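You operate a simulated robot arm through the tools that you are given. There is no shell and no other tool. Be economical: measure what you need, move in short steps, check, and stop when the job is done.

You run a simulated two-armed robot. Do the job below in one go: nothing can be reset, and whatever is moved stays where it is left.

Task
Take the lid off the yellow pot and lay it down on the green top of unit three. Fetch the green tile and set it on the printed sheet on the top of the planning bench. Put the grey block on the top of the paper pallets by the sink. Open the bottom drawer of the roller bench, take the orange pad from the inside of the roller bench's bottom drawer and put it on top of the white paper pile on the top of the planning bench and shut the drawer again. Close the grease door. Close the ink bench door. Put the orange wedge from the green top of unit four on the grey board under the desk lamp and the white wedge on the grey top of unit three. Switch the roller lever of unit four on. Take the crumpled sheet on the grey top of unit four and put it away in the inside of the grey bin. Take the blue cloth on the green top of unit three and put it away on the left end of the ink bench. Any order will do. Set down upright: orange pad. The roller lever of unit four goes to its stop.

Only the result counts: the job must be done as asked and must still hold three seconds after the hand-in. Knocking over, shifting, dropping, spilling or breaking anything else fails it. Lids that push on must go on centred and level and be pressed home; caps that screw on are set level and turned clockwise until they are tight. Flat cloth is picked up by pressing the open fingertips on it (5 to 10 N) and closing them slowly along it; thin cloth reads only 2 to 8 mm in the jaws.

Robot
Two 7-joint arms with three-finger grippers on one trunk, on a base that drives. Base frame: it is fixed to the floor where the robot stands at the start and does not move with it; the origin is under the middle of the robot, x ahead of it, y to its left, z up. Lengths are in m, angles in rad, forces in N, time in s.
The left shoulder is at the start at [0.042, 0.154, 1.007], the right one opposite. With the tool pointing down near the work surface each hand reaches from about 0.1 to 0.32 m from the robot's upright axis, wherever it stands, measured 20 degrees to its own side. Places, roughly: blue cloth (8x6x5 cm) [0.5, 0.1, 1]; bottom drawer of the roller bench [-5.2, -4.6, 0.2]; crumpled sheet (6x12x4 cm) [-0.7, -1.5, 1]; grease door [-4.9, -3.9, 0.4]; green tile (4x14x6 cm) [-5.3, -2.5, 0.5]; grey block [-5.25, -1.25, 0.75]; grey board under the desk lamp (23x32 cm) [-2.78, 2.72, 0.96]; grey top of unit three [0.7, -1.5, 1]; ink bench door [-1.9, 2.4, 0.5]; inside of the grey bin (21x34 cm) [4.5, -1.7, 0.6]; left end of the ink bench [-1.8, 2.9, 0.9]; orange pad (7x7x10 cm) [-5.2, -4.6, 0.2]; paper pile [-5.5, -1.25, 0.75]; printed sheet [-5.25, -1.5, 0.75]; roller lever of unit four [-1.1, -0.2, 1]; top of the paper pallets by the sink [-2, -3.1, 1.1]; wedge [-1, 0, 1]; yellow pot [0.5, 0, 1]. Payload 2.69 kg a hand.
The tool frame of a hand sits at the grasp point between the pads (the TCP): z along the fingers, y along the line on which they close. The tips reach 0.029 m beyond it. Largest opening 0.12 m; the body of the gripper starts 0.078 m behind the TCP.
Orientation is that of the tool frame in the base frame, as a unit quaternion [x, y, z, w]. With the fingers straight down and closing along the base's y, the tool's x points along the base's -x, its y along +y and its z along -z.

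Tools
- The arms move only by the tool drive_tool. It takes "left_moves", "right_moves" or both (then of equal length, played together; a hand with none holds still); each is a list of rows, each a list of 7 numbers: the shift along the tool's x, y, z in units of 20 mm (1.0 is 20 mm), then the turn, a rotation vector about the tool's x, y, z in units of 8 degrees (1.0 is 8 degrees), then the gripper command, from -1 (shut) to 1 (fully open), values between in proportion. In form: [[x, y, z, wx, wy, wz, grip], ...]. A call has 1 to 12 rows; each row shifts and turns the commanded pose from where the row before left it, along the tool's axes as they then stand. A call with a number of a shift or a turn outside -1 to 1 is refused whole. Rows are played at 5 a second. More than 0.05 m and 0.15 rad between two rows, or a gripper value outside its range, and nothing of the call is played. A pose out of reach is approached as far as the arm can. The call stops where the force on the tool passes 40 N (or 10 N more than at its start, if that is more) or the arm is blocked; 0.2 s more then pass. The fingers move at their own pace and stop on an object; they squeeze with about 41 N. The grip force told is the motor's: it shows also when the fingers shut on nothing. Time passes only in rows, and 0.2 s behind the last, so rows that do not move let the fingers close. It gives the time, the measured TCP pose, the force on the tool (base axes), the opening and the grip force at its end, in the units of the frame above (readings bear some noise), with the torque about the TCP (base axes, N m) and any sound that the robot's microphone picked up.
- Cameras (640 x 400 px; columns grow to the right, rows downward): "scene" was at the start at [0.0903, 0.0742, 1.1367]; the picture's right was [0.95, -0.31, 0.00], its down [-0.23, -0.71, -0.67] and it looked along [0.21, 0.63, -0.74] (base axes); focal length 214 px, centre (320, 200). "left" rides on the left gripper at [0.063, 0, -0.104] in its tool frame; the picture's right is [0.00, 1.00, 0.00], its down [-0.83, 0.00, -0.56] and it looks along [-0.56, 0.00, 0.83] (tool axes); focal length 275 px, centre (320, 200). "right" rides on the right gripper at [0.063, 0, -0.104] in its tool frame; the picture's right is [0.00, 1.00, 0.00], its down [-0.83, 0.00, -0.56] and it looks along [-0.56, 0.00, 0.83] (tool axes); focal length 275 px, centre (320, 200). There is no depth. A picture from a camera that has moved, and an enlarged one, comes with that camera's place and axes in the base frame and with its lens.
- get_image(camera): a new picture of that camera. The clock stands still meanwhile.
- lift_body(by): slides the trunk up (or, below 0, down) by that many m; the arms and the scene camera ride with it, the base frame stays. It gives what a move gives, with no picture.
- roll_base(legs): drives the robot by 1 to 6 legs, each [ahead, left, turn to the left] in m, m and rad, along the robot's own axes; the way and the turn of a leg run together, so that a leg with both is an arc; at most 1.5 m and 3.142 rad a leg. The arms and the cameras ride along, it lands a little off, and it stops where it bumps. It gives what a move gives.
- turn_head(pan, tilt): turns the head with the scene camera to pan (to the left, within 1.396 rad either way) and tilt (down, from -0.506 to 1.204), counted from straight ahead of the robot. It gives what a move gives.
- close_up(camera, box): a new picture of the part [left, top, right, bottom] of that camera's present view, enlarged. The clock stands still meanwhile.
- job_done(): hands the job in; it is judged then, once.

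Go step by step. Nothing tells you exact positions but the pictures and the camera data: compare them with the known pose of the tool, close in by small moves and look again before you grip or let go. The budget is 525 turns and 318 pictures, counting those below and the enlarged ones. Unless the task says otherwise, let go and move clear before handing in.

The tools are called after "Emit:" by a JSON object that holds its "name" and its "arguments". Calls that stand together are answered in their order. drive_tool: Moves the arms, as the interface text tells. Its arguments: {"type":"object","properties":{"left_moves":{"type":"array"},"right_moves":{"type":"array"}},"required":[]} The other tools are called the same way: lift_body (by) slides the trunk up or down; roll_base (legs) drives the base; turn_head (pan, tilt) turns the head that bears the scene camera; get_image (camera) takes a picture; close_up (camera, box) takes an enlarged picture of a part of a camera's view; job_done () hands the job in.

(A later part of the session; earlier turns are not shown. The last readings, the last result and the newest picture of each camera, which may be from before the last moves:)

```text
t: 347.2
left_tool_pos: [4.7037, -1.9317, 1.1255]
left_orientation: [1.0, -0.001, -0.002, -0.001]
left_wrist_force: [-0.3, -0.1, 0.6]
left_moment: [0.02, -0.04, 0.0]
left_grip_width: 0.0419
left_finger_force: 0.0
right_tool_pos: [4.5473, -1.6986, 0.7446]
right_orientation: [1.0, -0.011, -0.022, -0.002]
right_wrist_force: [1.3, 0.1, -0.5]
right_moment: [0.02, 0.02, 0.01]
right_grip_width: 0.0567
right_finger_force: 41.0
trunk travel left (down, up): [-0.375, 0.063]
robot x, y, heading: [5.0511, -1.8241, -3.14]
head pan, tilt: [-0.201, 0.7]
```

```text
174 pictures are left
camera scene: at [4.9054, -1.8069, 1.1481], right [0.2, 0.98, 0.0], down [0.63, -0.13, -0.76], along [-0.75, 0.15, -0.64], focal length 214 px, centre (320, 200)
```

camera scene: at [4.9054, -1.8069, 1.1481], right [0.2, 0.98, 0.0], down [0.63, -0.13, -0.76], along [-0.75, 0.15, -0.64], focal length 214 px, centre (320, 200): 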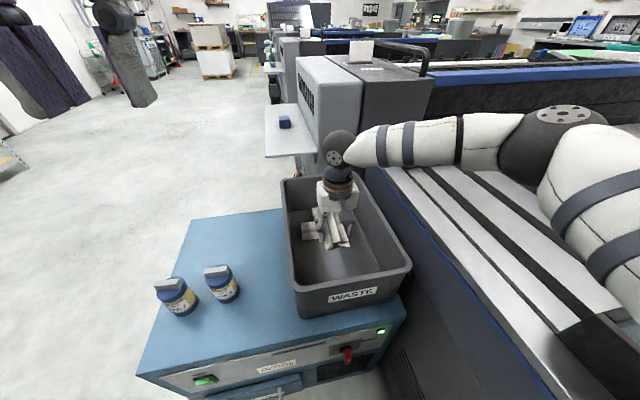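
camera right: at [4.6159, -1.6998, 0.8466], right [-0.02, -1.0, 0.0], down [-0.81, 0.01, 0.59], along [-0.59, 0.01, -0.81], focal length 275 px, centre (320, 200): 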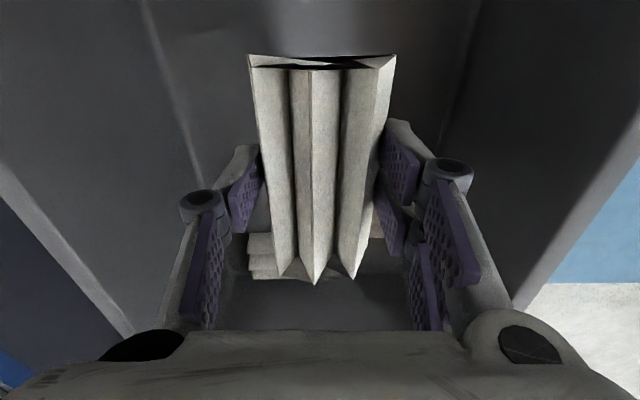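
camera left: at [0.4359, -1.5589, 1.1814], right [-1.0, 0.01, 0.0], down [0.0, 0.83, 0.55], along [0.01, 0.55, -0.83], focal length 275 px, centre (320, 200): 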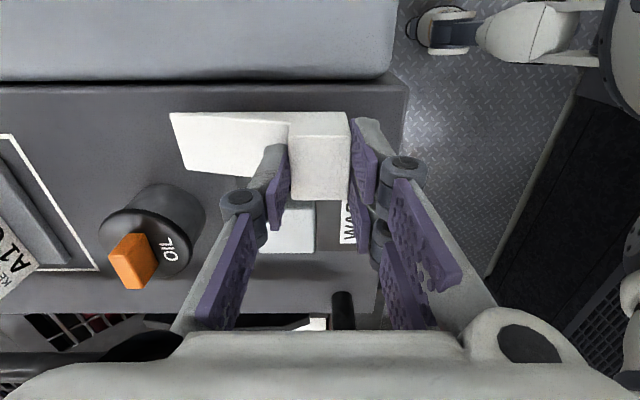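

Emit:
{"name": "drive_tool", "arguments": {"right_moves": [[0, 0, 0.6, 0, 0, 0, -1], [0, 0, 0, 0, 0, 0, 0.4], [0, 0, 0, 0, 0, 0, 0.4], [0, 0, -1, 0, 0, 0, 0.4], [0, 0, -1, 0, 0, 0, 0.4], [0, 0, -1, 0, 0, 0, 0.4], [0, 0, -1, 0, 0, 0, 0.4], [0, 0, -1, 0, 0, 0, 0.4], [0, 0, -1, 0, 0, 0, 0.4], [0, 0, -1, 0, 0, 0, 0.4], [0, 0, -1, 0, 0, 0, 0.4], [0, 0, -1, 0, 0, 0, 0.4]]}}

Emit:
{"name": "drive_tool", "arguments": {"right_moves": [[0, 0, -1, 0, 0, 0, 0.4], [0, 0, -1, 0, 0, 0, 0.4], [0, 0, -1, 0, 0, 0, 0.4], [0, 0, -1, 0, 0, 0, 0.4], [0, 0, -1, 0, 0, 0, 0.4], [0, 0, -1, 0, 0, 0, 0.4], [0, 0, -1, 0, 0, 0, 0.4], [1, 0, -1, 0, 0, 0, 0.4], [1, 0, -1, 0, 0, 0, 0.4], [1, 0, -1, 0, 0, 0, 0.4]]}}

Emit:
{"name": "get_image", "arguments": {"camera": "scene"}}

```text
t: 349.8
left_tool_pos: [4.7051, -1.9313, 1.1265]
left_orientation: [1.0, -0.001, -0.002, -0.002]
left_wrist_force: [-0.1, 0.2, 0.3]
left_moment: [0.01, 0.03, -0.02]
left_grip_width: 0.042
left_finger_force: 0.1
right_tool_pos: [4.5549, -1.6968, 0.9163]
right_orientation: [1.0, -0.012, -0.023, -0.002]
right_wrist_force: [-0.4, -0.3, 0.4]
right_moment: [0.0, 0.0, -0.02]
right_grip_width: 0.084
right_finger_force: 0.1
trunk travel left (down, up): [-0.375, 0.063]
robot x, y, heading: [5.0511, -1.8245, -3.137]
head pan, tilt: [-0.201, 0.7]
```

```text
t: 352.0
left_tool_pos: [4.7046, -1.9324, 1.1259]
left_orientation: [1.0, -0.001, -0.001, -0.002]
left_wrist_force: [0.9, 0.6, -0.4]
left_moment: [-0.02, 0.04, -0.03]
left_grip_width: 0.0422
left_finger_force: 0.1
right_tool_pos: [4.6266, -1.7002, 1.1112]
right_orientation: [1.0, -0.011, -0.023, -0.002]
right_wrist_force: [0.6, 0.2, -0.4]
right_moment: [0.01, 0.02, 0.02]
right_grip_width: 0.0844
right_finger_force: 0.1
trunk travel left (down, up): [-0.375, 0.063]
robot x, y, heading: [5.0508, -1.8242, -3.138]
head pan, tilt: [-0.201, 0.7]
```

```text
173 pictures are left
camera scene: at [4.906, -1.8069, 1.1482], right [0.2, 0.98, 0.0], down [0.63, -0.13, -0.77], along [-0.75, 0.15, -0.64], focal length 214 px, centre (320, 200)
```

scene: 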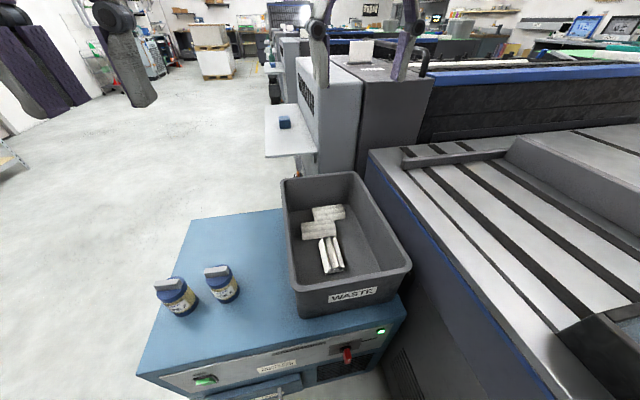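

Sheet is in the bin. Now the long way back west along y≈-2.35.

Emit:
{"name": "roll_base", "arguments": {"legs": [[0, 0.53, 0], [1.5, 0, 0], [1.5, 0, 0], [1.2, 0, 0]]}}

Emit:
{"name": "turn_head", "arguments": {"pan": 0, "tilt": 0.3}}

Emit:
{"name": "get_image", "arguments": {"camera": "scene"}}

```text
t: 358.4
left_tool_pos: [4.5142, -2.4495, 1.126]
left_orientation: [1.0, -0.018, -0.003, -0.003]
left_wrist_force: [-0.6, -0.3, 0.4]
left_moment: [0.01, 0.0, -0.02]
left_grip_width: 0.0421
left_finger_force: 0.0
right_tool_pos: [4.4437, -2.2172, 1.1117]
right_orientation: [0.999, -0.029, -0.021, -0.003]
right_wrist_force: [0.6, -0.3, 0.4]
right_moment: [-0.02, 0.05, 0.04]
right_grip_width: 0.0841
right_finger_force: 0.0
trunk travel left (down, up): [-0.375, 0.063]
robot x, y, heading: [4.8638, -2.3501, 3.11]
head pan, tilt: [-0.201, 0.7]
stopped in leg 2: the robot was blocked; the commanded pose is now the measured one
```

```text
t: 359.2
left_tool_pos: [4.5138, -2.4475, 1.1254]
left_orientation: [1.0, -0.018, -0.002, -0.001]
left_wrist_force: [0.3, 0.2, -0.4]
left_moment: [0.0, -0.02, -0.01]
left_grip_width: 0.0421
left_finger_force: 0.1
right_tool_pos: [4.4425, -2.2166, 1.1112]
right_orientation: [0.999, -0.028, -0.021, -0.002]
right_wrist_force: [0.3, -0.6, -0.4]
right_moment: [-0.01, 0.01, 0.0]
right_grip_width: 0.084
right_finger_force: 0.1
trunk travel left (down, up): [-0.375, 0.063]
robot x, y, heading: [4.8649, -2.3498, 3.107]
head pan, tilt: [0.0, 0.3]
```

```text
172 pictures are left
camera scene: at [4.709, -2.3478, 1.1842], right [0.03, 1.0, 0.0], down [0.3, -0.01, -0.96], along [-0.95, 0.03, -0.3], focal length 214 px, centre (320, 200)
```

scene: 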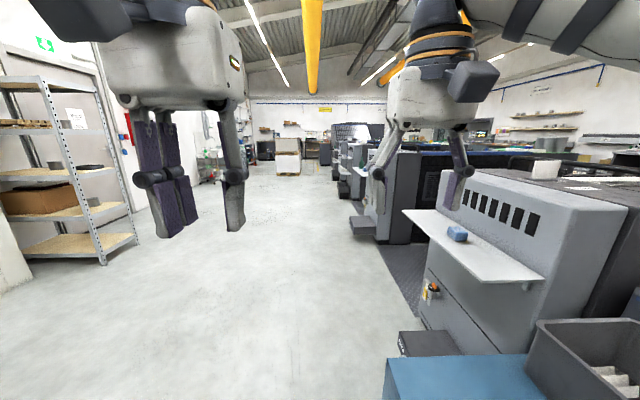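

The base touched the cabinet's corner; I keep farther off.

Emit:
{"name": "roll_base", "arguments": {"legs": [[-0.06, 0, 0], [0, 0.22, 0.033], [1.5, 0, 0], [1.5, 0, 0]]}}

Emit:
{"name": "turn_head", "arguments": {"pan": -0.9, "tilt": 0.45}}

Emit:
{"name": "get_image", "arguments": {"camera": "scene"}}

```text
t: 376.1
left_tool_pos: [1.6069, -2.7384, 1.1247]
left_orientation: [1.0, 0.003, -0.002, -0.002]
left_wrist_force: [-0.5, -0.2, -0.6]
left_moment: [0.0, -0.02, 0.0]
left_grip_width: 0.0419
left_finger_force: 0.2
right_tool_pos: [1.526, -2.5103, 1.113]
right_orientation: [1.0, -0.008, -0.022, -0.002]
right_wrist_force: [0.0, 0.1, -0.4]
right_moment: [0.0, 0.0, 0.0]
right_grip_width: 0.0838
right_finger_force: 0.1
trunk travel left (down, up): [-0.375, 0.063]
robot x, y, heading: [1.9507, -2.6256, -3.127]
head pan, tilt: [0.0, 0.3]
```

```text
t: 377.3
left_tool_pos: [1.6062, -2.7387, 1.1259]
left_orientation: [1.0, 0.004, -0.002, -0.001]
left_wrist_force: [0.4, -0.3, -0.4]
left_moment: [0.02, 0.04, 0.01]
left_grip_width: 0.0419
left_finger_force: 0.0
right_tool_pos: [1.5246, -2.5096, 1.1111]
right_orientation: [1.0, -0.008, -0.021, -0.002]
right_wrist_force: [1.3, -0.7, 0.8]
right_moment: [0.0, -0.01, 0.03]
right_grip_width: 0.0841
right_finger_force: 0.0
trunk travel left (down, up): [-0.375, 0.063]
robot x, y, heading: [1.9527, -2.6268, -3.132]
head pan, tilt: [-0.901, 0.45]
```

```text
171 pictures are left
camera scene: at [1.8318, -2.558, 1.1703], right [0.78, 0.63, 0.0], down [0.27, -0.34, -0.9], along [-0.57, 0.7, -0.44], focal length 214 px, centre (320, 200)
```

scene: 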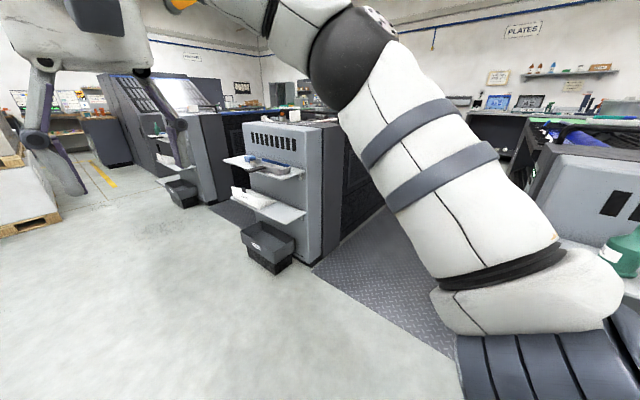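

Emit:
{"name": "roll_base", "arguments": {"legs": [[0.3, -0.25, -0.012], [1.5, 0, 0], [1.5, 0, 0], [1.2, 0, 0]]}}

Emit:
{"name": "turn_head", "arguments": {"pan": 0, "tilt": 0.3}}

Emit:
{"name": "get_image", "arguments": {"camera": "scene"}}

```text
t: 399.4
left_tool_pos: [-2.8536, -2.5122, 1.126]
left_orientation: [1.0, 0.018, -0.001, -0.001]
left_wrist_force: [0.9, 0.7, 0.4]
left_moment: [0.01, 0.02, -0.02]
left_grip_width: 0.042
left_finger_force: 0.1
right_tool_pos: [-2.9415, -2.2861, 1.1114]
right_orientation: [1.0, 0.008, -0.022, -0.002]
right_wrist_force: [-0.9, -0.4, 0.6]
right_moment: [-0.01, -0.01, 0.0]
right_grip_width: 0.084
right_finger_force: 0.1
trunk travel left (down, up): [-0.375, 0.063]
robot x, y, heading: [-2.5127, -2.3908, -3.1]
head pan, tilt: [-0.901, 0.45]
```

```text
t: 400.6
left_tool_pos: [-2.8536, -2.514, 1.1251]
left_orientation: [1.0, 0.018, -0.001, -0.001]
left_wrist_force: [0.5, 0.0, 0.7]
left_moment: [0.0, 0.02, 0.0]
left_grip_width: 0.042
left_finger_force: 0.2
right_tool_pos: [-2.9399, -2.2848, 1.1106]
right_orientation: [1.0, 0.008, -0.022, -0.002]
right_wrist_force: [0.9, 0.3, 0.1]
right_moment: [0.03, -0.03, -0.01]
right_grip_width: 0.084
right_finger_force: 0.0
trunk travel left (down, up): [-0.375, 0.063]
robot x, y, heading: [-2.5105, -2.392, -3.096]
head pan, tilt: [0.0, 0.3]
```

```text
170 pictures are left
camera scene: at [-2.6667, -2.3981, 1.1842], right [-0.04, 1.0, 0.0], down [0.3, 0.01, -0.96], along [-0.95, -0.04, -0.3], focal length 214 px, centre (320, 200)
```

scene: 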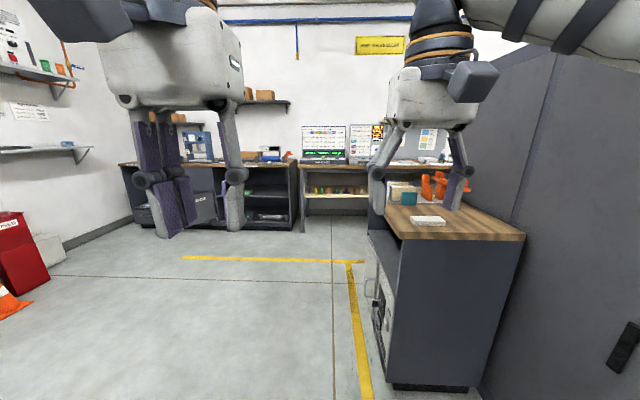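

Emit:
{"name": "roll_base", "arguments": {"legs": [[1.1, 0, -0.045]]}}

Emit:
{"name": "turn_head", "arguments": {"pan": 0.6, "tilt": 0.35}}

Emit:
{"name": "get_image", "arguments": {"camera": "scene"}}

Emit:
{"name": "turn_head", "arguments": {"pan": -0.2, "tilt": 0.35}}

Emit:
{"name": "get_image", "arguments": {"camera": "scene"}}

```text
t: 406.2
left_tool_pos: [-3.9581, -2.4979, 1.1259]
left_orientation: [1.0, -0.016, -0.001, -0.001]
left_wrist_force: [0.7, -1.1, 0.3]
left_moment: [0.0, -0.06, 0.02]
left_grip_width: 0.0422
left_finger_force: 0.2
right_tool_pos: [-4.0305, -2.2652, 1.1119]
right_orientation: [0.999, -0.026, -0.021, -0.003]
right_wrist_force: [-0.1, -0.8, 0.2]
right_moment: [0.01, -0.01, -0.01]
right_grip_width: 0.0839
right_finger_force: 0.0
trunk travel left (down, up): [-0.375, 0.063]
robot x, y, heading: [-3.6121, -2.406, 3.117]
head pan, tilt: [0.0, 0.3]
```

```text
t: 407.2
left_tool_pos: [-3.9583, -2.4974, 1.1258]
left_orientation: [1.0, -0.015, -0.002, -0.002]
left_wrist_force: [-0.1, 0.7, -0.5]
left_moment: [0.01, 0.01, 0.0]
left_grip_width: 0.0417
left_finger_force: 0.1
right_tool_pos: [-4.0307, -2.2641, 1.1116]
right_orientation: [0.999, -0.026, -0.022, -0.002]
right_wrist_force: [0.2, -0.5, 0.7]
right_moment: [0.01, -0.01, 0.0]
right_grip_width: 0.084
right_finger_force: 0.1
trunk travel left (down, up): [-0.375, 0.063]
robot x, y, heading: [-3.6103, -2.4003, 3.114]
head pan, tilt: [0.6, 0.351]
```

```text
169 pictures are left
camera scene: at [-3.7493, -2.4494, 1.1795], right [-0.54, 0.84, 0.0], down [0.29, 0.19, -0.94], along [-0.79, -0.51, -0.34], focal length 214 px, centre (320, 200)
```

scene: 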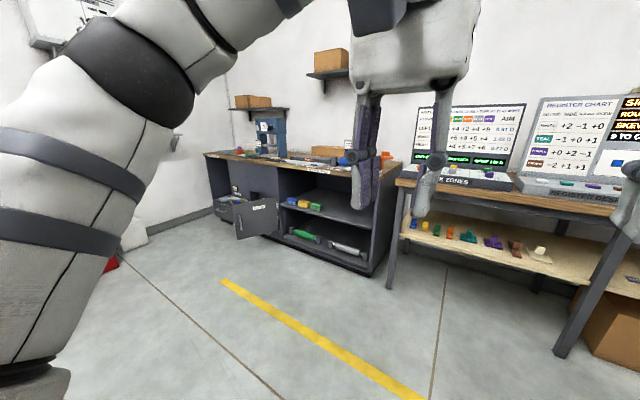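

```text
t: 408.4
left_tool_pos: [-3.9595, -2.4973, 1.1251]
left_orientation: [1.0, -0.016, -0.002, -0.001]
left_wrist_force: [-1.4, 0.1, -0.1]
left_moment: [0.0, -0.02, 0.0]
left_grip_width: 0.042
left_finger_force: 0.0
right_tool_pos: [-4.0315, -2.2643, 1.1119]
right_orientation: [0.999, -0.026, -0.021, -0.002]
right_wrist_force: [-0.4, 0.4, -0.9]
right_moment: [0.01, -0.01, 0.01]
right_grip_width: 0.0839
right_finger_force: 0.0
trunk travel left (down, up): [-0.375, 0.063]
robot x, y, heading: [-3.606, -2.4038, 3.115]
head pan, tilt: [-0.201, 0.351]
```

```text
168 pictures are left
camera scene: at [-3.7618, -2.378, 1.1795], right [0.22, 0.97, 0.0], down [0.33, -0.08, -0.94], along [-0.92, 0.21, -0.34], focal length 214 px, centre (320, 200)
```

scene: 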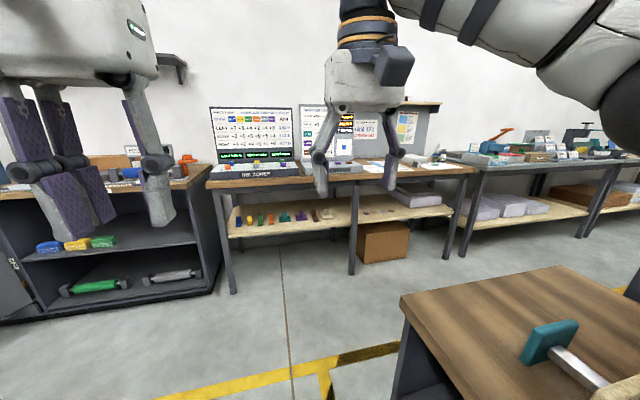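

Emit:
{"name": "roll_base", "arguments": {"legs": [[0.6, 0.3, 0.03], [0, 0.9, 0]]}}

Emit:
{"name": "turn_head", "arguments": {"pan": 0.35, "tilt": 0.6}}

Emit:
{"name": "get_image", "arguments": {"camera": "scene"}}

```text
t: 419.1
left_tool_pos: [-4.573, -3.7194, 1.1258]
left_orientation: [1.0, -0.008, -0.002, -0.001]
left_wrist_force: [0.6, 0.9, 0.4]
left_moment: [-0.04, -0.04, 0.0]
left_grip_width: 0.042
left_finger_force: 0.0
right_tool_pos: [-4.6488, -3.4875, 1.112]
right_orientation: [1.0, -0.019, -0.021, -0.003]
right_wrist_force: [0.3, 0.3, -0.5]
right_moment: [-0.01, 0.01, -0.01]
right_grip_width: 0.084
right_finger_force: 0.0
trunk travel left (down, up): [-0.375, 0.063]
robot x, y, heading: [-4.2249, -3.6194, 3.126]
head pan, tilt: [-0.201, 0.351]
```

```text
t: 420.1
left_tool_pos: [-4.572, -3.7194, 1.125]
left_orientation: [1.0, -0.009, -0.001, -0.001]
left_wrist_force: [-0.3, 0.1, 0.2]
left_moment: [-0.03, -0.02, -0.01]
left_grip_width: 0.042
left_finger_force: 0.0
right_tool_pos: [-4.6479, -3.4875, 1.1111]
right_orientation: [1.0, -0.02, -0.021, -0.002]
right_wrist_force: [-0.6, 0.2, 0.0]
right_moment: [0.03, 0.05, 0.01]
right_grip_width: 0.0841
right_finger_force: 0.1
trunk travel left (down, up): [-0.375, 0.063]
robot x, y, heading: [-4.2291, -3.6162, 3.131]
head pan, tilt: [0.351, 0.6]
```

```text
167 pictures are left
camera scene: at [-4.3698, -3.6457, 1.1568], right [-0.33, 0.94, 0.0], down [0.53, 0.19, -0.83], along [-0.78, -0.27, -0.56], focal length 214 px, centre (320, 200)
```

scene: 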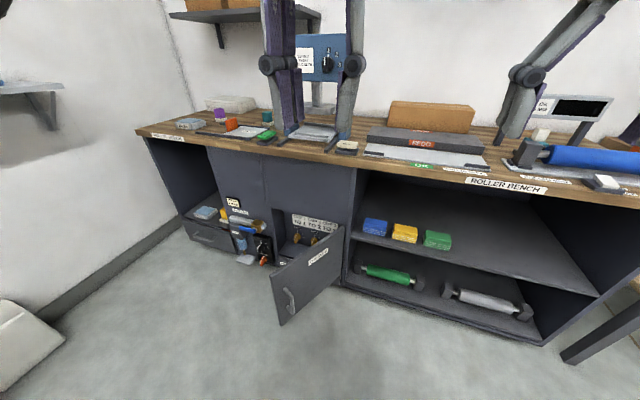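

The grease door is open: hinge near (-5.06,-3.77), free edge near (-4.75,-3.945), z 0.2–0.54. I lower the trunk and line the left hand up to push it.

Emit:
{"name": "lift_body", "arguments": {"by": -0.37}}

Emit:
{"name": "roll_base", "arguments": {"legs": [[0, 0.2, 0]]}}

Emit:
{"name": "drive_tool", "arguments": {"left_moves": [[0, 0, 1, 0, 0, 0, -1], [0, 0, 1, 0, 0, 0, -1], [0, 0, 1, 0, 0, 0, -1], [0, 0, 1, 0, 0, 0, -1], [0, 0, 1, 0, 0, 0, -1], [0, 0, 1, 0, 0, 0, -1], [0, 0, 1, 0, 0, 0, -1], [0, 0, 1, 0, 0, 0, -1], [0, 0, 1, 0, 0, 0, -1], [0, 0, 1, 0, 0, 0, -1], [0, 0, 1, 0, 0, 0, -1], [0, 0, 1, 0, 0, 0, -1]]}}

Emit:
{"name": "get_image", "arguments": {"camera": "scene"}}

```text
t: 423.7
left_tool_pos: [-4.6646, -3.7181, 0.6689]
left_orientation: [0.989, -0.009, 0.145, -0.002]
left_wrist_force: [0.2, 1.0, 0.0]
left_moment: [0.02, -0.02, 0.01]
left_grip_width: 0.042
left_finger_force: 0.0
right_tool_pos: [-4.7179, -3.487, 0.6646]
right_orientation: [0.996, -0.021, 0.082, -0.003]
right_wrist_force: [-0.1, 0.1, -1.1]
right_moment: [-0.03, -0.03, -0.03]
right_grip_width: 0.0844
right_finger_force: 0.1
trunk travel left (down, up): [-0.005, 0.433]
robot x, y, heading: [-4.2217, -3.614, 3.132]
head pan, tilt: [0.351, 0.6]
```

```text
t: 425.8
left_tool_pos: [-4.6681, -3.9115, 0.6679]
left_orientation: [0.989, -0.011, 0.145, -0.001]
left_wrist_force: [0.2, -0.7, -0.7]
left_moment: [0.03, -0.03, -0.02]
left_grip_width: 0.042
left_finger_force: 0.2
right_tool_pos: [-4.7206, -3.6799, 0.6661]
right_orientation: [0.996, -0.021, 0.081, -0.002]
right_wrist_force: [-0.4, 0.6, 0.3]
right_moment: [0.0, 0.04, -0.01]
right_grip_width: 0.0841
right_finger_force: 0.0
trunk travel left (down, up): [-0.005, 0.433]
robot x, y, heading: [-4.2278, -3.8091, 3.129]
head pan, tilt: [0.351, 0.6]
```

```text
t: 428.4
left_tool_pos: [-4.5999, -3.912, 0.4387]
left_orientation: [0.989, -0.009, 0.146, -0.002]
left_wrist_force: [0.4, 1.0, -0.5]
left_moment: [0.02, -0.01, 0.04]
left_grip_width: 0.0003
left_finger_force: 28.6
right_tool_pos: [-4.7196, -3.6802, 0.6661]
right_orientation: [0.997, -0.019, 0.081, -0.003]
right_wrist_force: [-0.2, -0.4, 0.5]
right_moment: [0.0, -0.01, -0.01]
right_grip_width: 0.0838
right_finger_force: 0.0
trunk travel left (down, up): [-0.005, 0.433]
robot x, y, heading: [-4.2259, -3.8075, 3.129]
head pan, tilt: [0.351, 0.6]
```

```text
166 pictures are left
camera scene: at [-4.492, -3.8386, 0.7673], right [-0.33, 0.94, 0.0], down [0.53, 0.19, -0.83], along [-0.78, -0.27, -0.56], focal length 214 px, centre (320, 200)
```

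scene: 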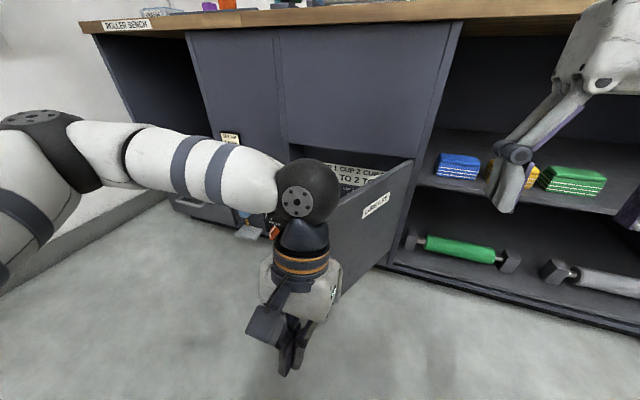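

Emit:
{"name": "drive_tool", "arguments": {"left_moves": [[0, 0, 0, 0, -1, 0, -1], [0, 0, 0, 0, -1, 0, -1], [0, 0, 0, 0, -1, 0, -1], [0, 0, 0, 0, -1, 0, -1], [0, 0, 0, 0, -0.8, 0, -1]]}}

Emit:
{"name": "get_image", "arguments": {"camera": "left"}}

```text
t: 429.6
left_tool_pos: [-4.6272, -3.894, 0.4406]
left_orientation: [0.982, -0.008, -0.189, -0.005]
left_wrist_force: [-0.1, 0.0, -0.7]
left_moment: [0.02, 0.01, -0.02]
left_grip_width: 0.0001
left_finger_force: 28.7
left hand out of reach, approached as far as the arm can: row 4, 5
right_tool_pos: [-4.7206, -3.6802, 0.666]
right_orientation: [0.996, -0.021, 0.081, -0.003]
right_wrist_force: [-0.7, 0.4, 0.0]
right_moment: [0.01, 0.0, 0.02]
right_grip_width: 0.084
right_finger_force: 0.1
trunk travel left (down, up): [-0.005, 0.433]
robot x, y, heading: [-4.2285, -3.8109, 3.133]
head pan, tilt: [0.351, 0.6]
```

```text
165 pictures are left
camera left: at [-4.5286, -3.8965, 0.5141], right [-0.02, -1.0, 0.0], down [-0.57, 0.01, 0.82], along [-0.82, 0.02, -0.57], focal length 275 px, centre (320, 200)
```

left: 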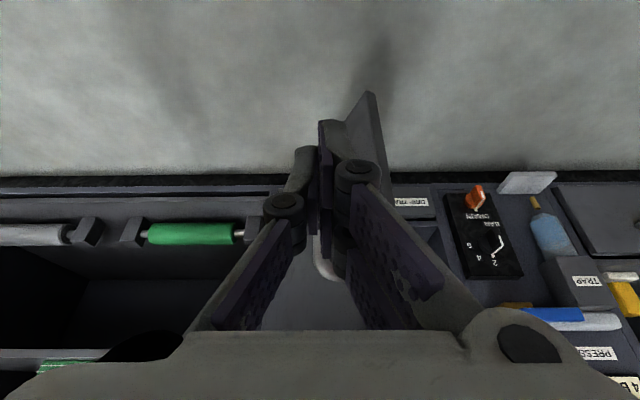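

The door's front face looks toward +y, so it must be pushed from that side toward -y/-x. I reposition.

Emit:
{"name": "roll_base", "arguments": {"legs": [[0, -0.22, 0], [0.2, 0, 0]]}}

Emit:
{"name": "get_image", "arguments": {"camera": "scene"}}

```text
t: 433.1
left_tool_pos: [-4.8215, -3.6654, 0.4384]
left_orientation: [0.982, -0.01, -0.188, -0.004]
left_wrist_force: [0.6, 0.2, -0.2]
left_moment: [0.0, 0.05, -0.01]
left_grip_width: 0.0
left_finger_force: 28.3
right_tool_pos: [-4.9139, -3.4541, 0.6659]
right_orientation: [0.997, -0.021, 0.081, -0.003]
right_wrist_force: [0.3, 0.5, 0.0]
right_moment: [0.01, 0.04, 0.04]
right_grip_width: 0.0839
right_finger_force: 0.2
trunk travel left (down, up): [-0.005, 0.433]
robot x, y, heading: [-4.421, -3.5852, 3.126]
head pan, tilt: [0.351, 0.6]
```

```text
164 pictures are left
camera scene: at [-4.6865, -3.6114, 0.7673], right [-0.33, 0.94, 0.0], down [0.53, 0.19, -0.83], along [-0.78, -0.27, -0.56], focal length 214 px, centre (320, 200)
```

scene: 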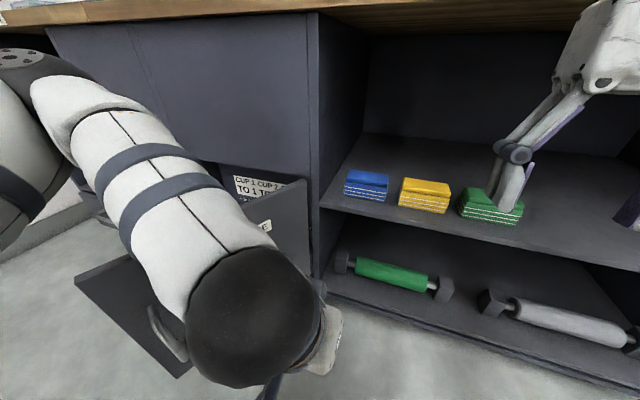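

Emit:
{"name": "drive_tool", "arguments": {"right_moves": [[1, 0, -1, 0, 0, 0, -0.5], [1, 0, -1, 0, 0, 0, -0.5], [1, 0, -1, 0, 0, 0, -0.5], [1, 0, -1, 0, 0, 0, -0.5]]}}

Emit:
{"name": "roll_base", "arguments": {"legs": [[0, 0.2, 0]]}}

Emit:
{"name": "get_image", "arguments": {"camera": "scene"}}

Emit:
{"name": "get_image", "arguments": {"camera": "left"}}

```text
t: 434.1
left_tool_pos: [-4.8197, -3.6662, 0.4398]
left_orientation: [0.982, -0.009, -0.187, -0.004]
left_wrist_force: [0.0, -0.1, -0.8]
left_moment: [0.01, 0.05, -0.02]
left_grip_width: 0.0
left_finger_force: 28.4
right_tool_pos: [-4.841, -3.4741, 0.6817]
right_orientation: [0.997, -0.021, 0.08, -0.002]
right_wrist_force: [-0.5, -0.7, 0.4]
right_moment: [0.0, 0.01, 0.02]
right_grip_width: 0.0299
right_finger_force: 0.1
right hand out of reach, approached as far as the arm can: row 1, 2, 3, 4
trunk travel left (down, up): [-0.005, 0.433]
robot x, y, heading: [-4.4218, -3.5865, 3.123]
head pan, tilt: [0.351, 0.6]
```

```text
t: 436.2
left_tool_pos: [-4.8245, -3.8631, 0.4393]
left_orientation: [0.982, -0.01, -0.188, -0.005]
left_wrist_force: [0.3, -0.2, 0.2]
left_moment: [0.0, 0.02, -0.02]
left_grip_width: 0.0
left_finger_force: 29.0
right_tool_pos: [-4.8439, -3.6707, 0.6814]
right_orientation: [0.996, -0.022, 0.081, -0.002]
right_wrist_force: [-0.1, -0.7, 0.0]
right_moment: [-0.03, 0.02, -0.01]
right_grip_width: 0.03
right_finger_force: 0.0
trunk travel left (down, up): [-0.005, 0.433]
robot x, y, heading: [-4.4244, -3.7805, 3.123]
head pan, tilt: [0.351, 0.6]
```

```text
163 pictures are left
camera scene: at [-4.6898, -3.8088, 0.7673], right [-0.33, 0.94, 0.0], down [0.53, 0.18, -0.83], along [-0.78, -0.27, -0.56], focal length 214 px, centre (320, 200)
```

scene: 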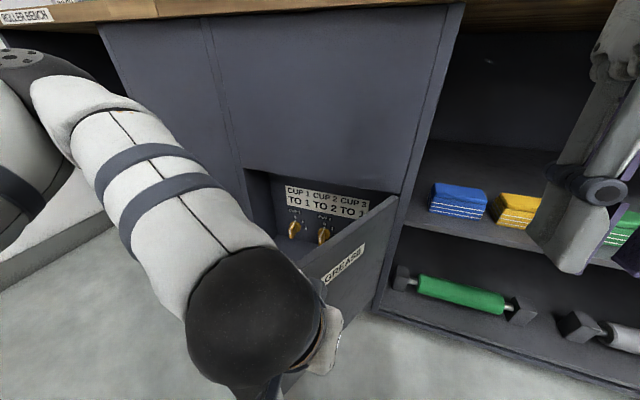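

```text
162 pictures are left
camera left: at [-4.7265, -3.8667, 0.5142], right [-0.03, -1.0, 0.0], down [-0.57, 0.01, 0.82], along [-0.82, 0.02, -0.57], focal length 275 px, centre (320, 200)
```

left: 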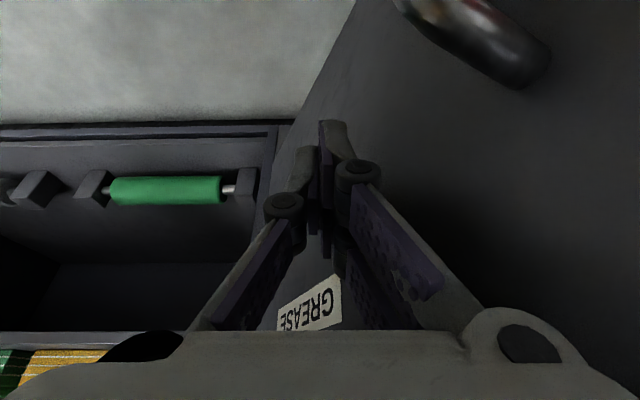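

Emit:
{"name": "roll_base", "arguments": {"legs": [[0.05, 0.1, 0]]}}

Emit:
{"name": "get_image", "arguments": {"camera": "left"}}

```text
t: 437.7
left_tool_pos: [-4.8753, -3.9665, 0.4405]
left_orientation: [0.982, -0.009, -0.188, -0.004]
left_wrist_force: [-0.6, 0.1, -0.7]
left_moment: [-0.01, 0.02, 0.01]
left_grip_width: 0.0
left_finger_force: 27.9
right_tool_pos: [-4.8961, -3.7744, 0.6818]
right_orientation: [0.996, -0.02, 0.081, -0.002]
right_wrist_force: [0.9, 0.9, 0.2]
right_moment: [0.0, -0.02, -0.02]
right_grip_width: 0.03
right_finger_force: 0.0
trunk travel left (down, up): [-0.005, 0.433]
robot x, y, heading: [-4.4774, -3.8835, 3.126]
head pan, tilt: [0.351, 0.6]
```

```text
161 pictures are left
camera left: at [-4.7771, -3.9698, 0.5142], right [-0.02, -1.0, 0.0], down [-0.57, 0.01, 0.82], along [-0.82, 0.02, -0.57], focal length 275 px, centre (320, 200)
```

left: 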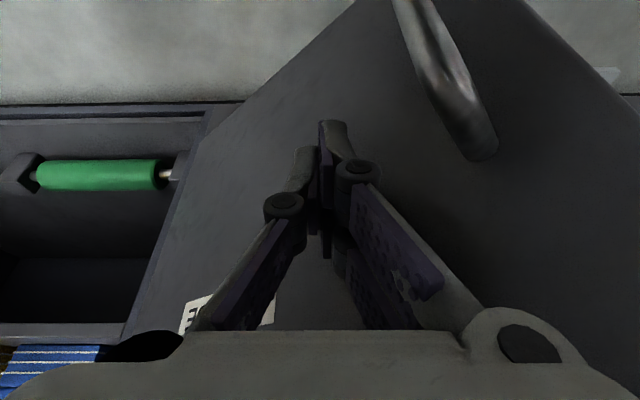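

Emit:
{"name": "roll_base", "arguments": {"legs": [[0.08, 0.03, 0]]}}

Emit:
{"name": "get_image", "arguments": {"camera": "left"}}

Emit:
{"name": "get_image", "arguments": {"camera": "scene"}}

```text
t: 438.8
left_tool_pos: [-4.9567, -3.9951, 0.4406]
left_orientation: [0.982, -0.009, -0.188, -0.004]
left_wrist_force: [0.2, -0.1, 0.5]
left_moment: [-0.01, 0.03, -0.02]
left_grip_width: 0.0
left_finger_force: 29.1
right_tool_pos: [-4.9764, -3.8017, 0.682]
right_orientation: [0.996, -0.022, 0.081, -0.001]
right_wrist_force: [0.1, 0.0, 0.2]
right_moment: [0.03, 0.01, -0.03]
right_grip_width: 0.03
right_finger_force: 0.1
trunk travel left (down, up): [-0.005, 0.433]
robot x, y, heading: [-4.5556, -3.911, 3.126]
head pan, tilt: [0.351, 0.6]
```

```text
160 pictures are left
camera left: at [-4.858, -3.998, 0.5142], right [-0.02, -1.0, 0.0], down [-0.57, 0.01, 0.82], along [-0.82, 0.02, -0.57], focal length 275 px, centre (320, 200)
```

left: 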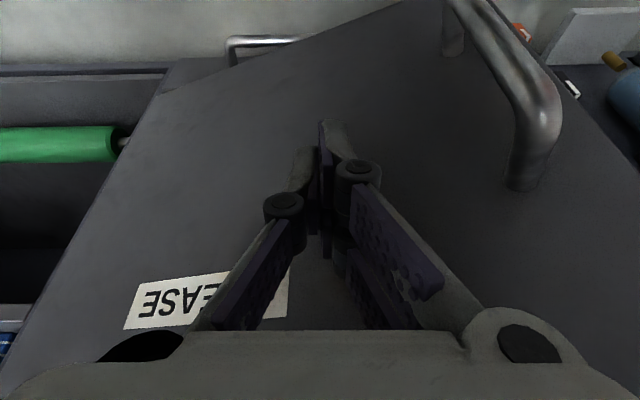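

```text
159 pictures are left
camera scene: at [-4.8214, -3.94, 0.7673], right [-0.33, 0.94, 0.0], down [0.53, 0.19, -0.83], along [-0.78, -0.27, -0.56], focal length 214 px, centre (320, 200)
```

scene: 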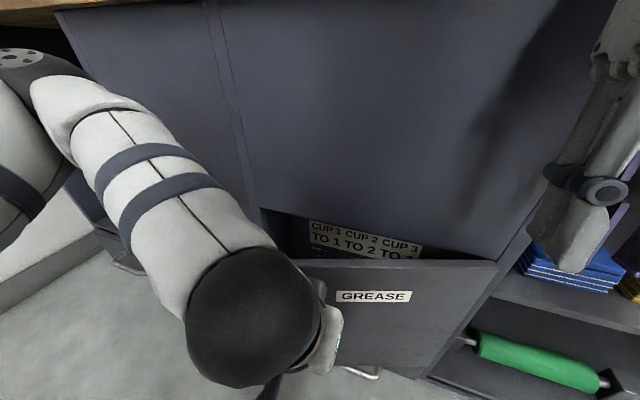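

Emit:
{"name": "drive_tool", "arguments": {"left_moves": [[-0.56, 0, 0.22, 0, 0, 0, -1], [-0.56, 0, 0.22, 0, 0, 0, -1], [-0.56, 0, 0.22, 0, 0, 0, -1], [-0.56, 0, 0.22, 0, 0, 0, -1]]}}

Emit:
{"name": "get_image", "arguments": {"camera": "scene"}}

```text
t: 439.8
left_tool_pos: [-5.0035, -3.9927, 0.4403]
left_orientation: [0.982, -0.009, -0.188, -0.003]
left_wrist_force: [-0.1, 0.1, -0.2]
left_moment: [0.0, 0.01, 0.03]
left_grip_width: 0.0
left_finger_force: 28.5
right_tool_pos: [-4.9761, -3.8018, 0.6821]
right_orientation: [0.997, -0.021, 0.081, -0.002]
right_wrist_force: [-0.4, -0.5, -0.1]
right_moment: [0.0, 0.02, -0.02]
right_grip_width: 0.0299
right_finger_force: 0.0
trunk travel left (down, up): [-0.005, 0.433]
robot x, y, heading: [-4.5553, -3.9165, 3.129]
head pan, tilt: [0.351, 0.6]
```

```text
158 pictures are left
camera scene: at [-4.8214, -3.94, 0.7673], right [-0.33, 0.94, 0.0], down [0.53, 0.19, -0.83], along [-0.78, -0.27, -0.56], focal length 214 px, centre (320, 200)
```

scene: 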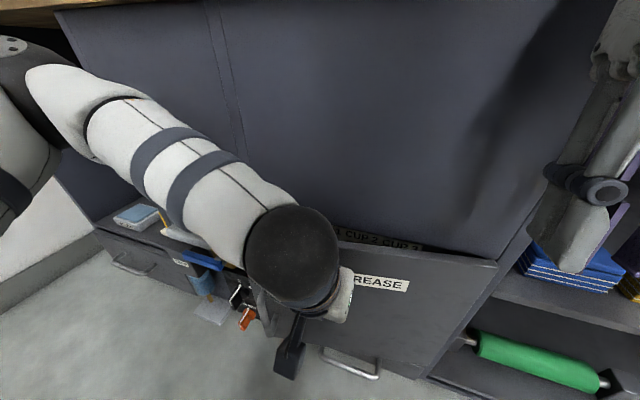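

Emit:
{"name": "drive_tool", "arguments": {"left_moves": [[-0.56, 0, 0.22, 0, 0, 0, -1], [-0.56, 0, 0.22, 0, 0, 0, -1], [-0.46, 0, 0.2, 0, 0, 0, -1], [-0.46, 0, 0.2, 0, 0, 0, -1], [-0.46, 0, 0.2, 0, 0, 0, -1]]}}

Emit:
{"name": "get_image", "arguments": {"camera": "scene"}}

```text
t: 440.9
left_tool_pos: [-5.0428, -3.9911, 0.4368]
left_orientation: [0.984, -0.011, -0.179, -0.005]
left_wrist_force: [7.7, 1.0, 1.3]
left_moment: [-0.02, -0.12, -0.01]
left_grip_width: 0.0003
left_finger_force: 28.3
right_tool_pos: [-4.9747, -3.8021, 0.6835]
right_orientation: [0.996, -0.022, 0.082, -0.001]
right_wrist_force: [-0.1, 0.4, 0.0]
right_moment: [0.02, 0.01, -0.03]
right_grip_width: 0.0299
right_finger_force: 0.0
trunk travel left (down, up): [-0.005, 0.433]
robot x, y, heading: [-4.5557, -3.9117, 3.128]
head pan, tilt: [0.351, 0.6]
stopped in row 5 (left hand): the force on the tool passed its limit at 52 N (the readings are from after the stop); the commanded pose is now the measured one
```

```text
157 pictures are left
camera scene: at [-4.8205, -3.9403, 0.7674], right [-0.33, 0.94, 0.0], down [0.53, 0.19, -0.83], along [-0.78, -0.27, -0.56], focal length 214 px, centre (320, 200)
```

scene: 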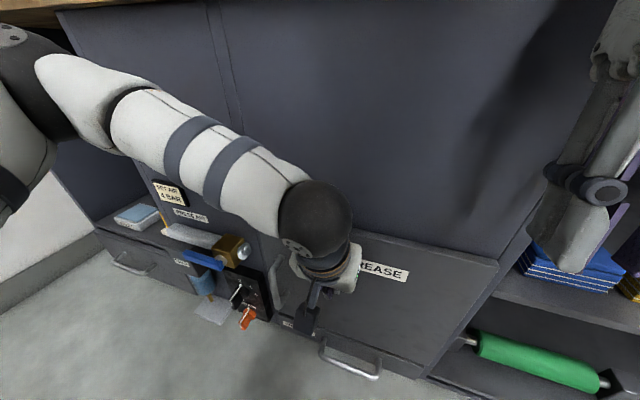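

The grease door is shut. Next the bottom drawer at the far left (y≈-4.65). I back off and shift left to look.

Emit:
{"name": "roll_base", "arguments": {"legs": [[-0.3, 0, 0.013]]}}

Emit:
{"name": "turn_head", "arguments": {"pan": 0.3, "tilt": 0.7}}

Emit:
{"name": "get_image", "arguments": {"camera": "scene"}}

```text
t: 442.9
left_tool_pos: [-4.7397, -4.0002, 0.4359]
left_orientation: [0.983, -0.006, -0.181, -0.003]
left_wrist_force: [-0.4, -0.2, -0.1]
left_moment: [0.0, -0.03, 0.02]
left_grip_width: 0.0
left_finger_force: 28.3
right_tool_pos: [-4.6732, -3.811, 0.6809]
right_orientation: [0.997, -0.016, 0.081, -0.002]
right_wrist_force: [0.7, -0.6, -0.3]
right_moment: [0.03, 0.03, -0.01]
right_grip_width: 0.03
right_finger_force: 0.2
trunk travel left (down, up): [-0.005, 0.433]
robot x, y, heading: [-4.2537, -3.9177, 3.139]
head pan, tilt: [0.351, 0.6]
```

```text
t: 443.6
left_tool_pos: [-4.7396, -3.999, 0.4385]
left_orientation: [0.983, -0.004, -0.181, -0.003]
left_wrist_force: [0.0, -0.8, -0.5]
left_moment: [-0.01, 0.02, 0.01]
left_grip_width: 0.0
left_finger_force: 28.6
right_tool_pos: [-4.6727, -3.8108, 0.6822]
right_orientation: [0.997, -0.015, 0.081, -0.002]
right_wrist_force: [-0.8, 0.6, 0.3]
right_moment: [-0.02, -0.03, 0.0]
right_grip_width: 0.0302
right_finger_force: 0.1
trunk travel left (down, up): [-0.005, 0.433]
robot x, y, heading: [-4.254, -3.914, 3.136]
head pan, tilt: [0.3, 0.7]
```

```text
156 pictures are left
camera scene: at [-4.5155, -3.941, 0.7587], right [-0.29, 0.96, 0.0], down [0.62, 0.19, -0.77], along [-0.73, -0.22, -0.64], focal length 214 px, centre (320, 200)
```

scene: 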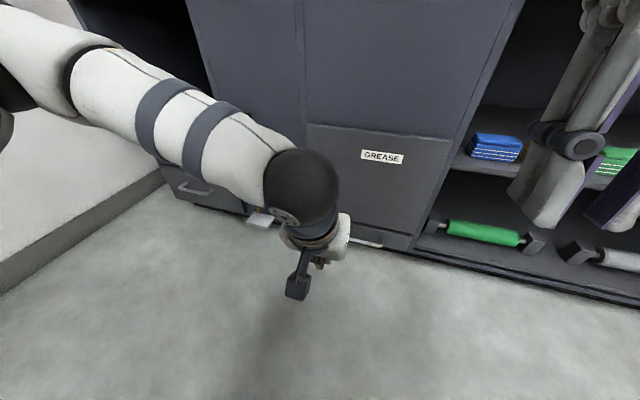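

Emit:
{"name": "roll_base", "arguments": {"legs": [[0, 0.58, 0]]}}

Emit:
{"name": "turn_head", "arguments": {"pan": -0.15, "tilt": 0.75}}

Emit:
{"name": "get_image", "arguments": {"camera": "scene"}}

Emit:
{"name": "get_image", "arguments": {"camera": "left"}}

```text
t: 448.6
left_tool_pos: [-4.7427, -4.581, 0.437]
left_orientation: [0.983, -0.007, -0.181, -0.004]
left_wrist_force: [0.1, -0.9, 0.4]
left_moment: [0.03, -0.02, 0.01]
left_grip_width: 0.0002
left_finger_force: 28.7
right_tool_pos: [-4.6768, -4.3908, 0.6815]
right_orientation: [0.997, -0.017, 0.081, -0.002]
right_wrist_force: [-0.2, -0.1, 0.3]
right_moment: [0.02, -0.02, 0.03]
right_grip_width: 0.03
right_finger_force: 0.0
trunk travel left (down, up): [-0.005, 0.433]
robot x, y, heading: [-4.254, -4.4968, 3.135]
head pan, tilt: [0.3, 0.7]
```

```text
t: 449.5
left_tool_pos: [-4.7413, -4.5815, 0.437]
left_orientation: [0.983, -0.006, -0.181, -0.003]
left_wrist_force: [0.8, -0.1, -0.3]
left_moment: [-0.01, -0.01, 0.01]
left_grip_width: 0.0
left_finger_force: 27.5
right_tool_pos: [-4.6749, -4.3908, 0.6818]
right_orientation: [0.997, -0.016, 0.081, -0.002]
right_wrist_force: [-0.4, 0.1, 0.1]
right_moment: [0.01, -0.01, 0.01]
right_grip_width: 0.03
right_finger_force: 0.0
trunk travel left (down, up): [-0.005, 0.433]
robot x, y, heading: [-4.257, -4.4948, 3.137]
head pan, tilt: [-0.15, 0.75]
```

```text
155 pictures are left
camera scene: at [-4.5186, -4.4846, 0.7544], right [0.15, 0.99, 0.0], down [0.67, -0.1, -0.73], along [-0.72, 0.11, -0.68], focal length 214 px, centre (320, 200)
```

scene: 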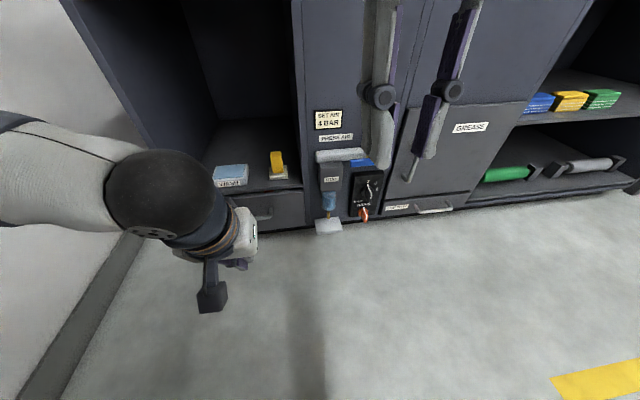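

```text
154 pictures are left
camera left: at [-4.6454, -4.5841, 0.5129], right [-0.02, -1.0, 0.0], down [-0.58, 0.01, 0.82], along [-0.82, 0.02, -0.58], focal length 275 px, centre (320, 200)
```

left: 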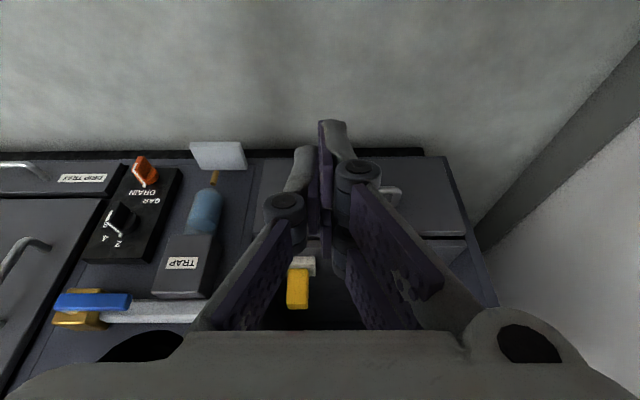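

Emit:
{"name": "drive_tool", "arguments": {"left_moves": [[0, 0, -1, 0, 1, 0, -1], [0, 0, -1, 0, 1, 0, -1], [0, 0, -1, 0, 0.6, 0, -1], [0, 0, -1, 0, 0, 0, -1], [0, 0, -1, 0, 0, 0, -1], [0, 0, -1, 0, 0, 0, -1]]}}

Emit:
{"name": "get_image", "arguments": {"camera": "left"}}

Emit:
{"name": "turn_head", "arguments": {"pan": 0.2, "tilt": 0.75}}

Emit:
{"name": "get_image", "arguments": {"camera": "scene"}}

```text
t: 450.9
left_tool_pos: [-4.7295, -4.5793, 0.5576]
left_orientation: [1.0, -0.007, 0.0, -0.003]
left_wrist_force: [0.4, 0.3, 0.0]
left_moment: [0.0, -0.03, 0.01]
left_grip_width: 0.0003
left_finger_force: 28.6
right_tool_pos: [-4.6753, -4.3905, 0.6819]
right_orientation: [0.997, -0.016, 0.081, -0.002]
right_wrist_force: [0.0, -0.4, -0.4]
right_moment: [0.0, -0.03, -0.01]
right_grip_width: 0.0302
right_finger_force: 0.0
trunk travel left (down, up): [-0.005, 0.433]
robot x, y, heading: [-4.2552, -4.4951, 3.134]
head pan, tilt: [-0.15, 0.75]
```

```text
153 pictures are left
camera left: at [-4.6655, -4.5825, 0.6616], right [-0.02, -1.0, 0.0], down [-0.83, 0.01, 0.56], along [-0.56, 0.01, -0.83], focal length 275 px, centre (320, 200)
```

left: 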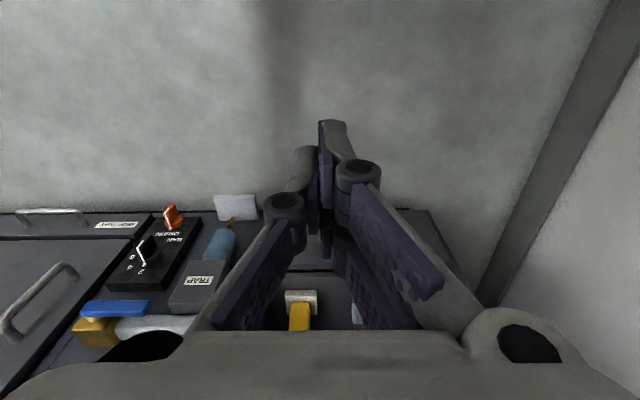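

```text
t: 451.7
left_tool_pos: [-4.729, -4.5807, 0.5563]
left_orientation: [1.0, -0.007, -0.001, -0.001]
left_wrist_force: [0.1, -0.7, 1.2]
left_moment: [-0.01, 0.03, 0.0]
left_grip_width: 0.0
left_finger_force: 28.8
right_tool_pos: [-4.6761, -4.392, 0.6815]
right_orientation: [0.997, -0.017, 0.082, -0.002]
right_wrist_force: [-0.1, -0.3, 0.1]
right_moment: [-0.01, 0.03, 0.04]
right_grip_width: 0.03
right_finger_force: 0.0
trunk travel left (down, up): [-0.005, 0.433]
robot x, y, heading: [-4.2549, -4.4989, 3.134]
head pan, tilt: [0.201, 0.75]
```

```text
152 pictures are left
camera scene: at [-4.518, -4.5134, 0.7544], right [-0.19, 0.98, 0.0], down [0.67, 0.13, -0.73], along [-0.72, -0.14, -0.68], focal length 214 px, centre (320, 200)
```

scene: 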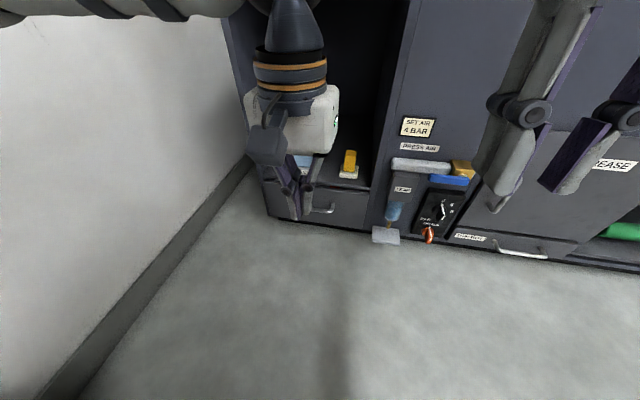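

Emit:
{"name": "drive_tool", "arguments": {"left_moves": [[0, 1, 0, 0, 0, 0, 1], [0, 1, 0, 0, 0, 0, 1], [0, 0.5, 0, 0, 0, 0, 1], [0, 0, 1, 0, 0, 0, 1], [0, 0, 1, 0, 0, 0, 1], [0, 0, 1, 0, 0, 0, 1]]}}

Emit:
{"name": "get_image", "arguments": {"camera": "left"}}

```text
t: 453.1
left_tool_pos: [-4.7278, -4.6304, 0.4946]
left_orientation: [1.0, -0.007, -0.001, -0.002]
left_wrist_force: [0.5, 0.6, 0.7]
left_moment: [-0.04, -0.01, -0.01]
left_grip_width: 0.1198
left_finger_force: 0.1
right_tool_pos: [-4.6758, -4.3916, 0.6825]
right_orientation: [0.997, -0.015, 0.081, -0.002]
right_wrist_force: [-0.7, -0.1, 0.1]
right_moment: [-0.01, 0.02, 0.0]
right_grip_width: 0.03
right_finger_force: 0.1
trunk travel left (down, up): [-0.005, 0.433]
robot x, y, heading: [-4.2555, -4.4989, 3.132]
head pan, tilt: [0.201, 0.75]
```

```text
151 pictures are left
camera left: at [-4.6654, -4.6331, 0.5995], right [-0.02, -1.0, 0.0], down [-0.83, 0.01, 0.56], along [-0.56, 0.01, -0.83], focal length 275 px, centre (320, 200)
```

left: 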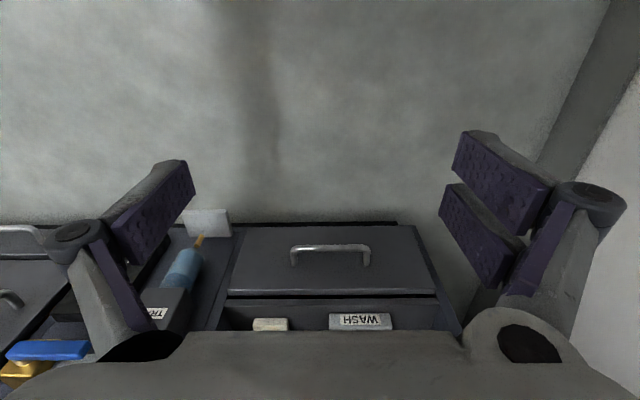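

The handle is a bow, centre y≈-4.65, z≈0.177, bar x≈-5.07, drawer front x≈-5.117. I move in to hook it with closed fingers from above.

Emit:
{"name": "drive_tool", "arguments": {"left_moves": [[0, 0.5, 0, 0, -0.7, 0, -1], [0, 0.5, 0, 0, -0.6, 0, -1], [0, 0, 0, 0, 0, 0, -1]]}}

Emit:
{"name": "roll_base", "arguments": {"legs": [[0.3, 0, 0.007]]}}

Emit:
{"name": "get_image", "arguments": {"camera": "left"}}

Emit:
{"name": "get_image", "arguments": {"camera": "scene"}}

```text
t: 453.9
left_tool_pos: [-4.7299, -4.6495, 0.4956]
left_orientation: [0.996, -0.007, -0.092, -0.002]
left_wrist_force: [0.5, -0.1, -0.3]
left_moment: [0.03, 0.03, 0.02]
left_grip_width: 0.0
left_finger_force: 28.6
right_tool_pos: [-4.6766, -4.3907, 0.6816]
right_orientation: [0.997, -0.017, 0.08, -0.003]
right_wrist_force: [-0.6, -0.3, 0.1]
right_moment: [0.0, 0.03, 0.01]
right_grip_width: 0.03
right_finger_force: 0.1
trunk travel left (down, up): [-0.005, 0.433]
robot x, y, heading: [-4.2542, -4.4993, 3.136]
head pan, tilt: [0.201, 0.75]
```

```text
t: 455.9
left_tool_pos: [-5.02, -4.6498, 0.4952]
left_orientation: [0.996, -0.005, -0.092, -0.002]
left_wrist_force: [-0.5, 0.1, -0.1]
left_moment: [-0.01, 0.01, -0.01]
left_grip_width: 0.0
left_finger_force: 28.3
right_tool_pos: [-4.966, -4.3916, 0.6811]
right_orientation: [0.997, -0.016, 0.082, -0.002]
right_wrist_force: [-0.5, -0.5, -1.3]
right_moment: [-0.02, -0.02, -0.01]
right_grip_width: 0.0302
right_finger_force: 0.1
trunk travel left (down, up): [-0.005, 0.433]
robot x, y, heading: [-4.5461, -4.4979, 3.138]
head pan, tilt: [0.201, 0.75]
```

```text
150 pictures are left
camera left: at [-4.938, -4.6521, 0.5873], right [-0.02, -1.0, 0.0], down [-0.72, 0.01, 0.7], along [-0.7, 0.01, -0.72], focal length 275 px, centre (320, 200)
```

left: 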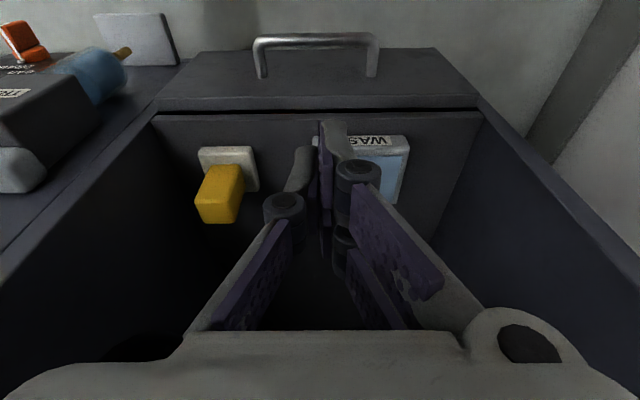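

```text
149 pictures are left
camera scene: at [-4.8068, -4.5128, 0.7544], right [-0.2, 0.98, 0.0], down [0.67, 0.13, -0.73], along [-0.72, -0.14, -0.68], focal length 214 px, centre (320, 200)
```

scene: 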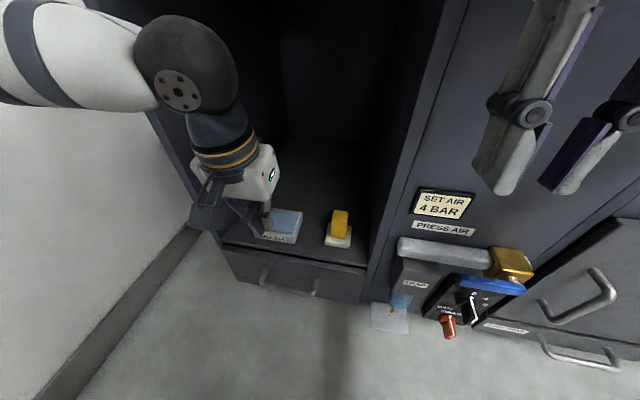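

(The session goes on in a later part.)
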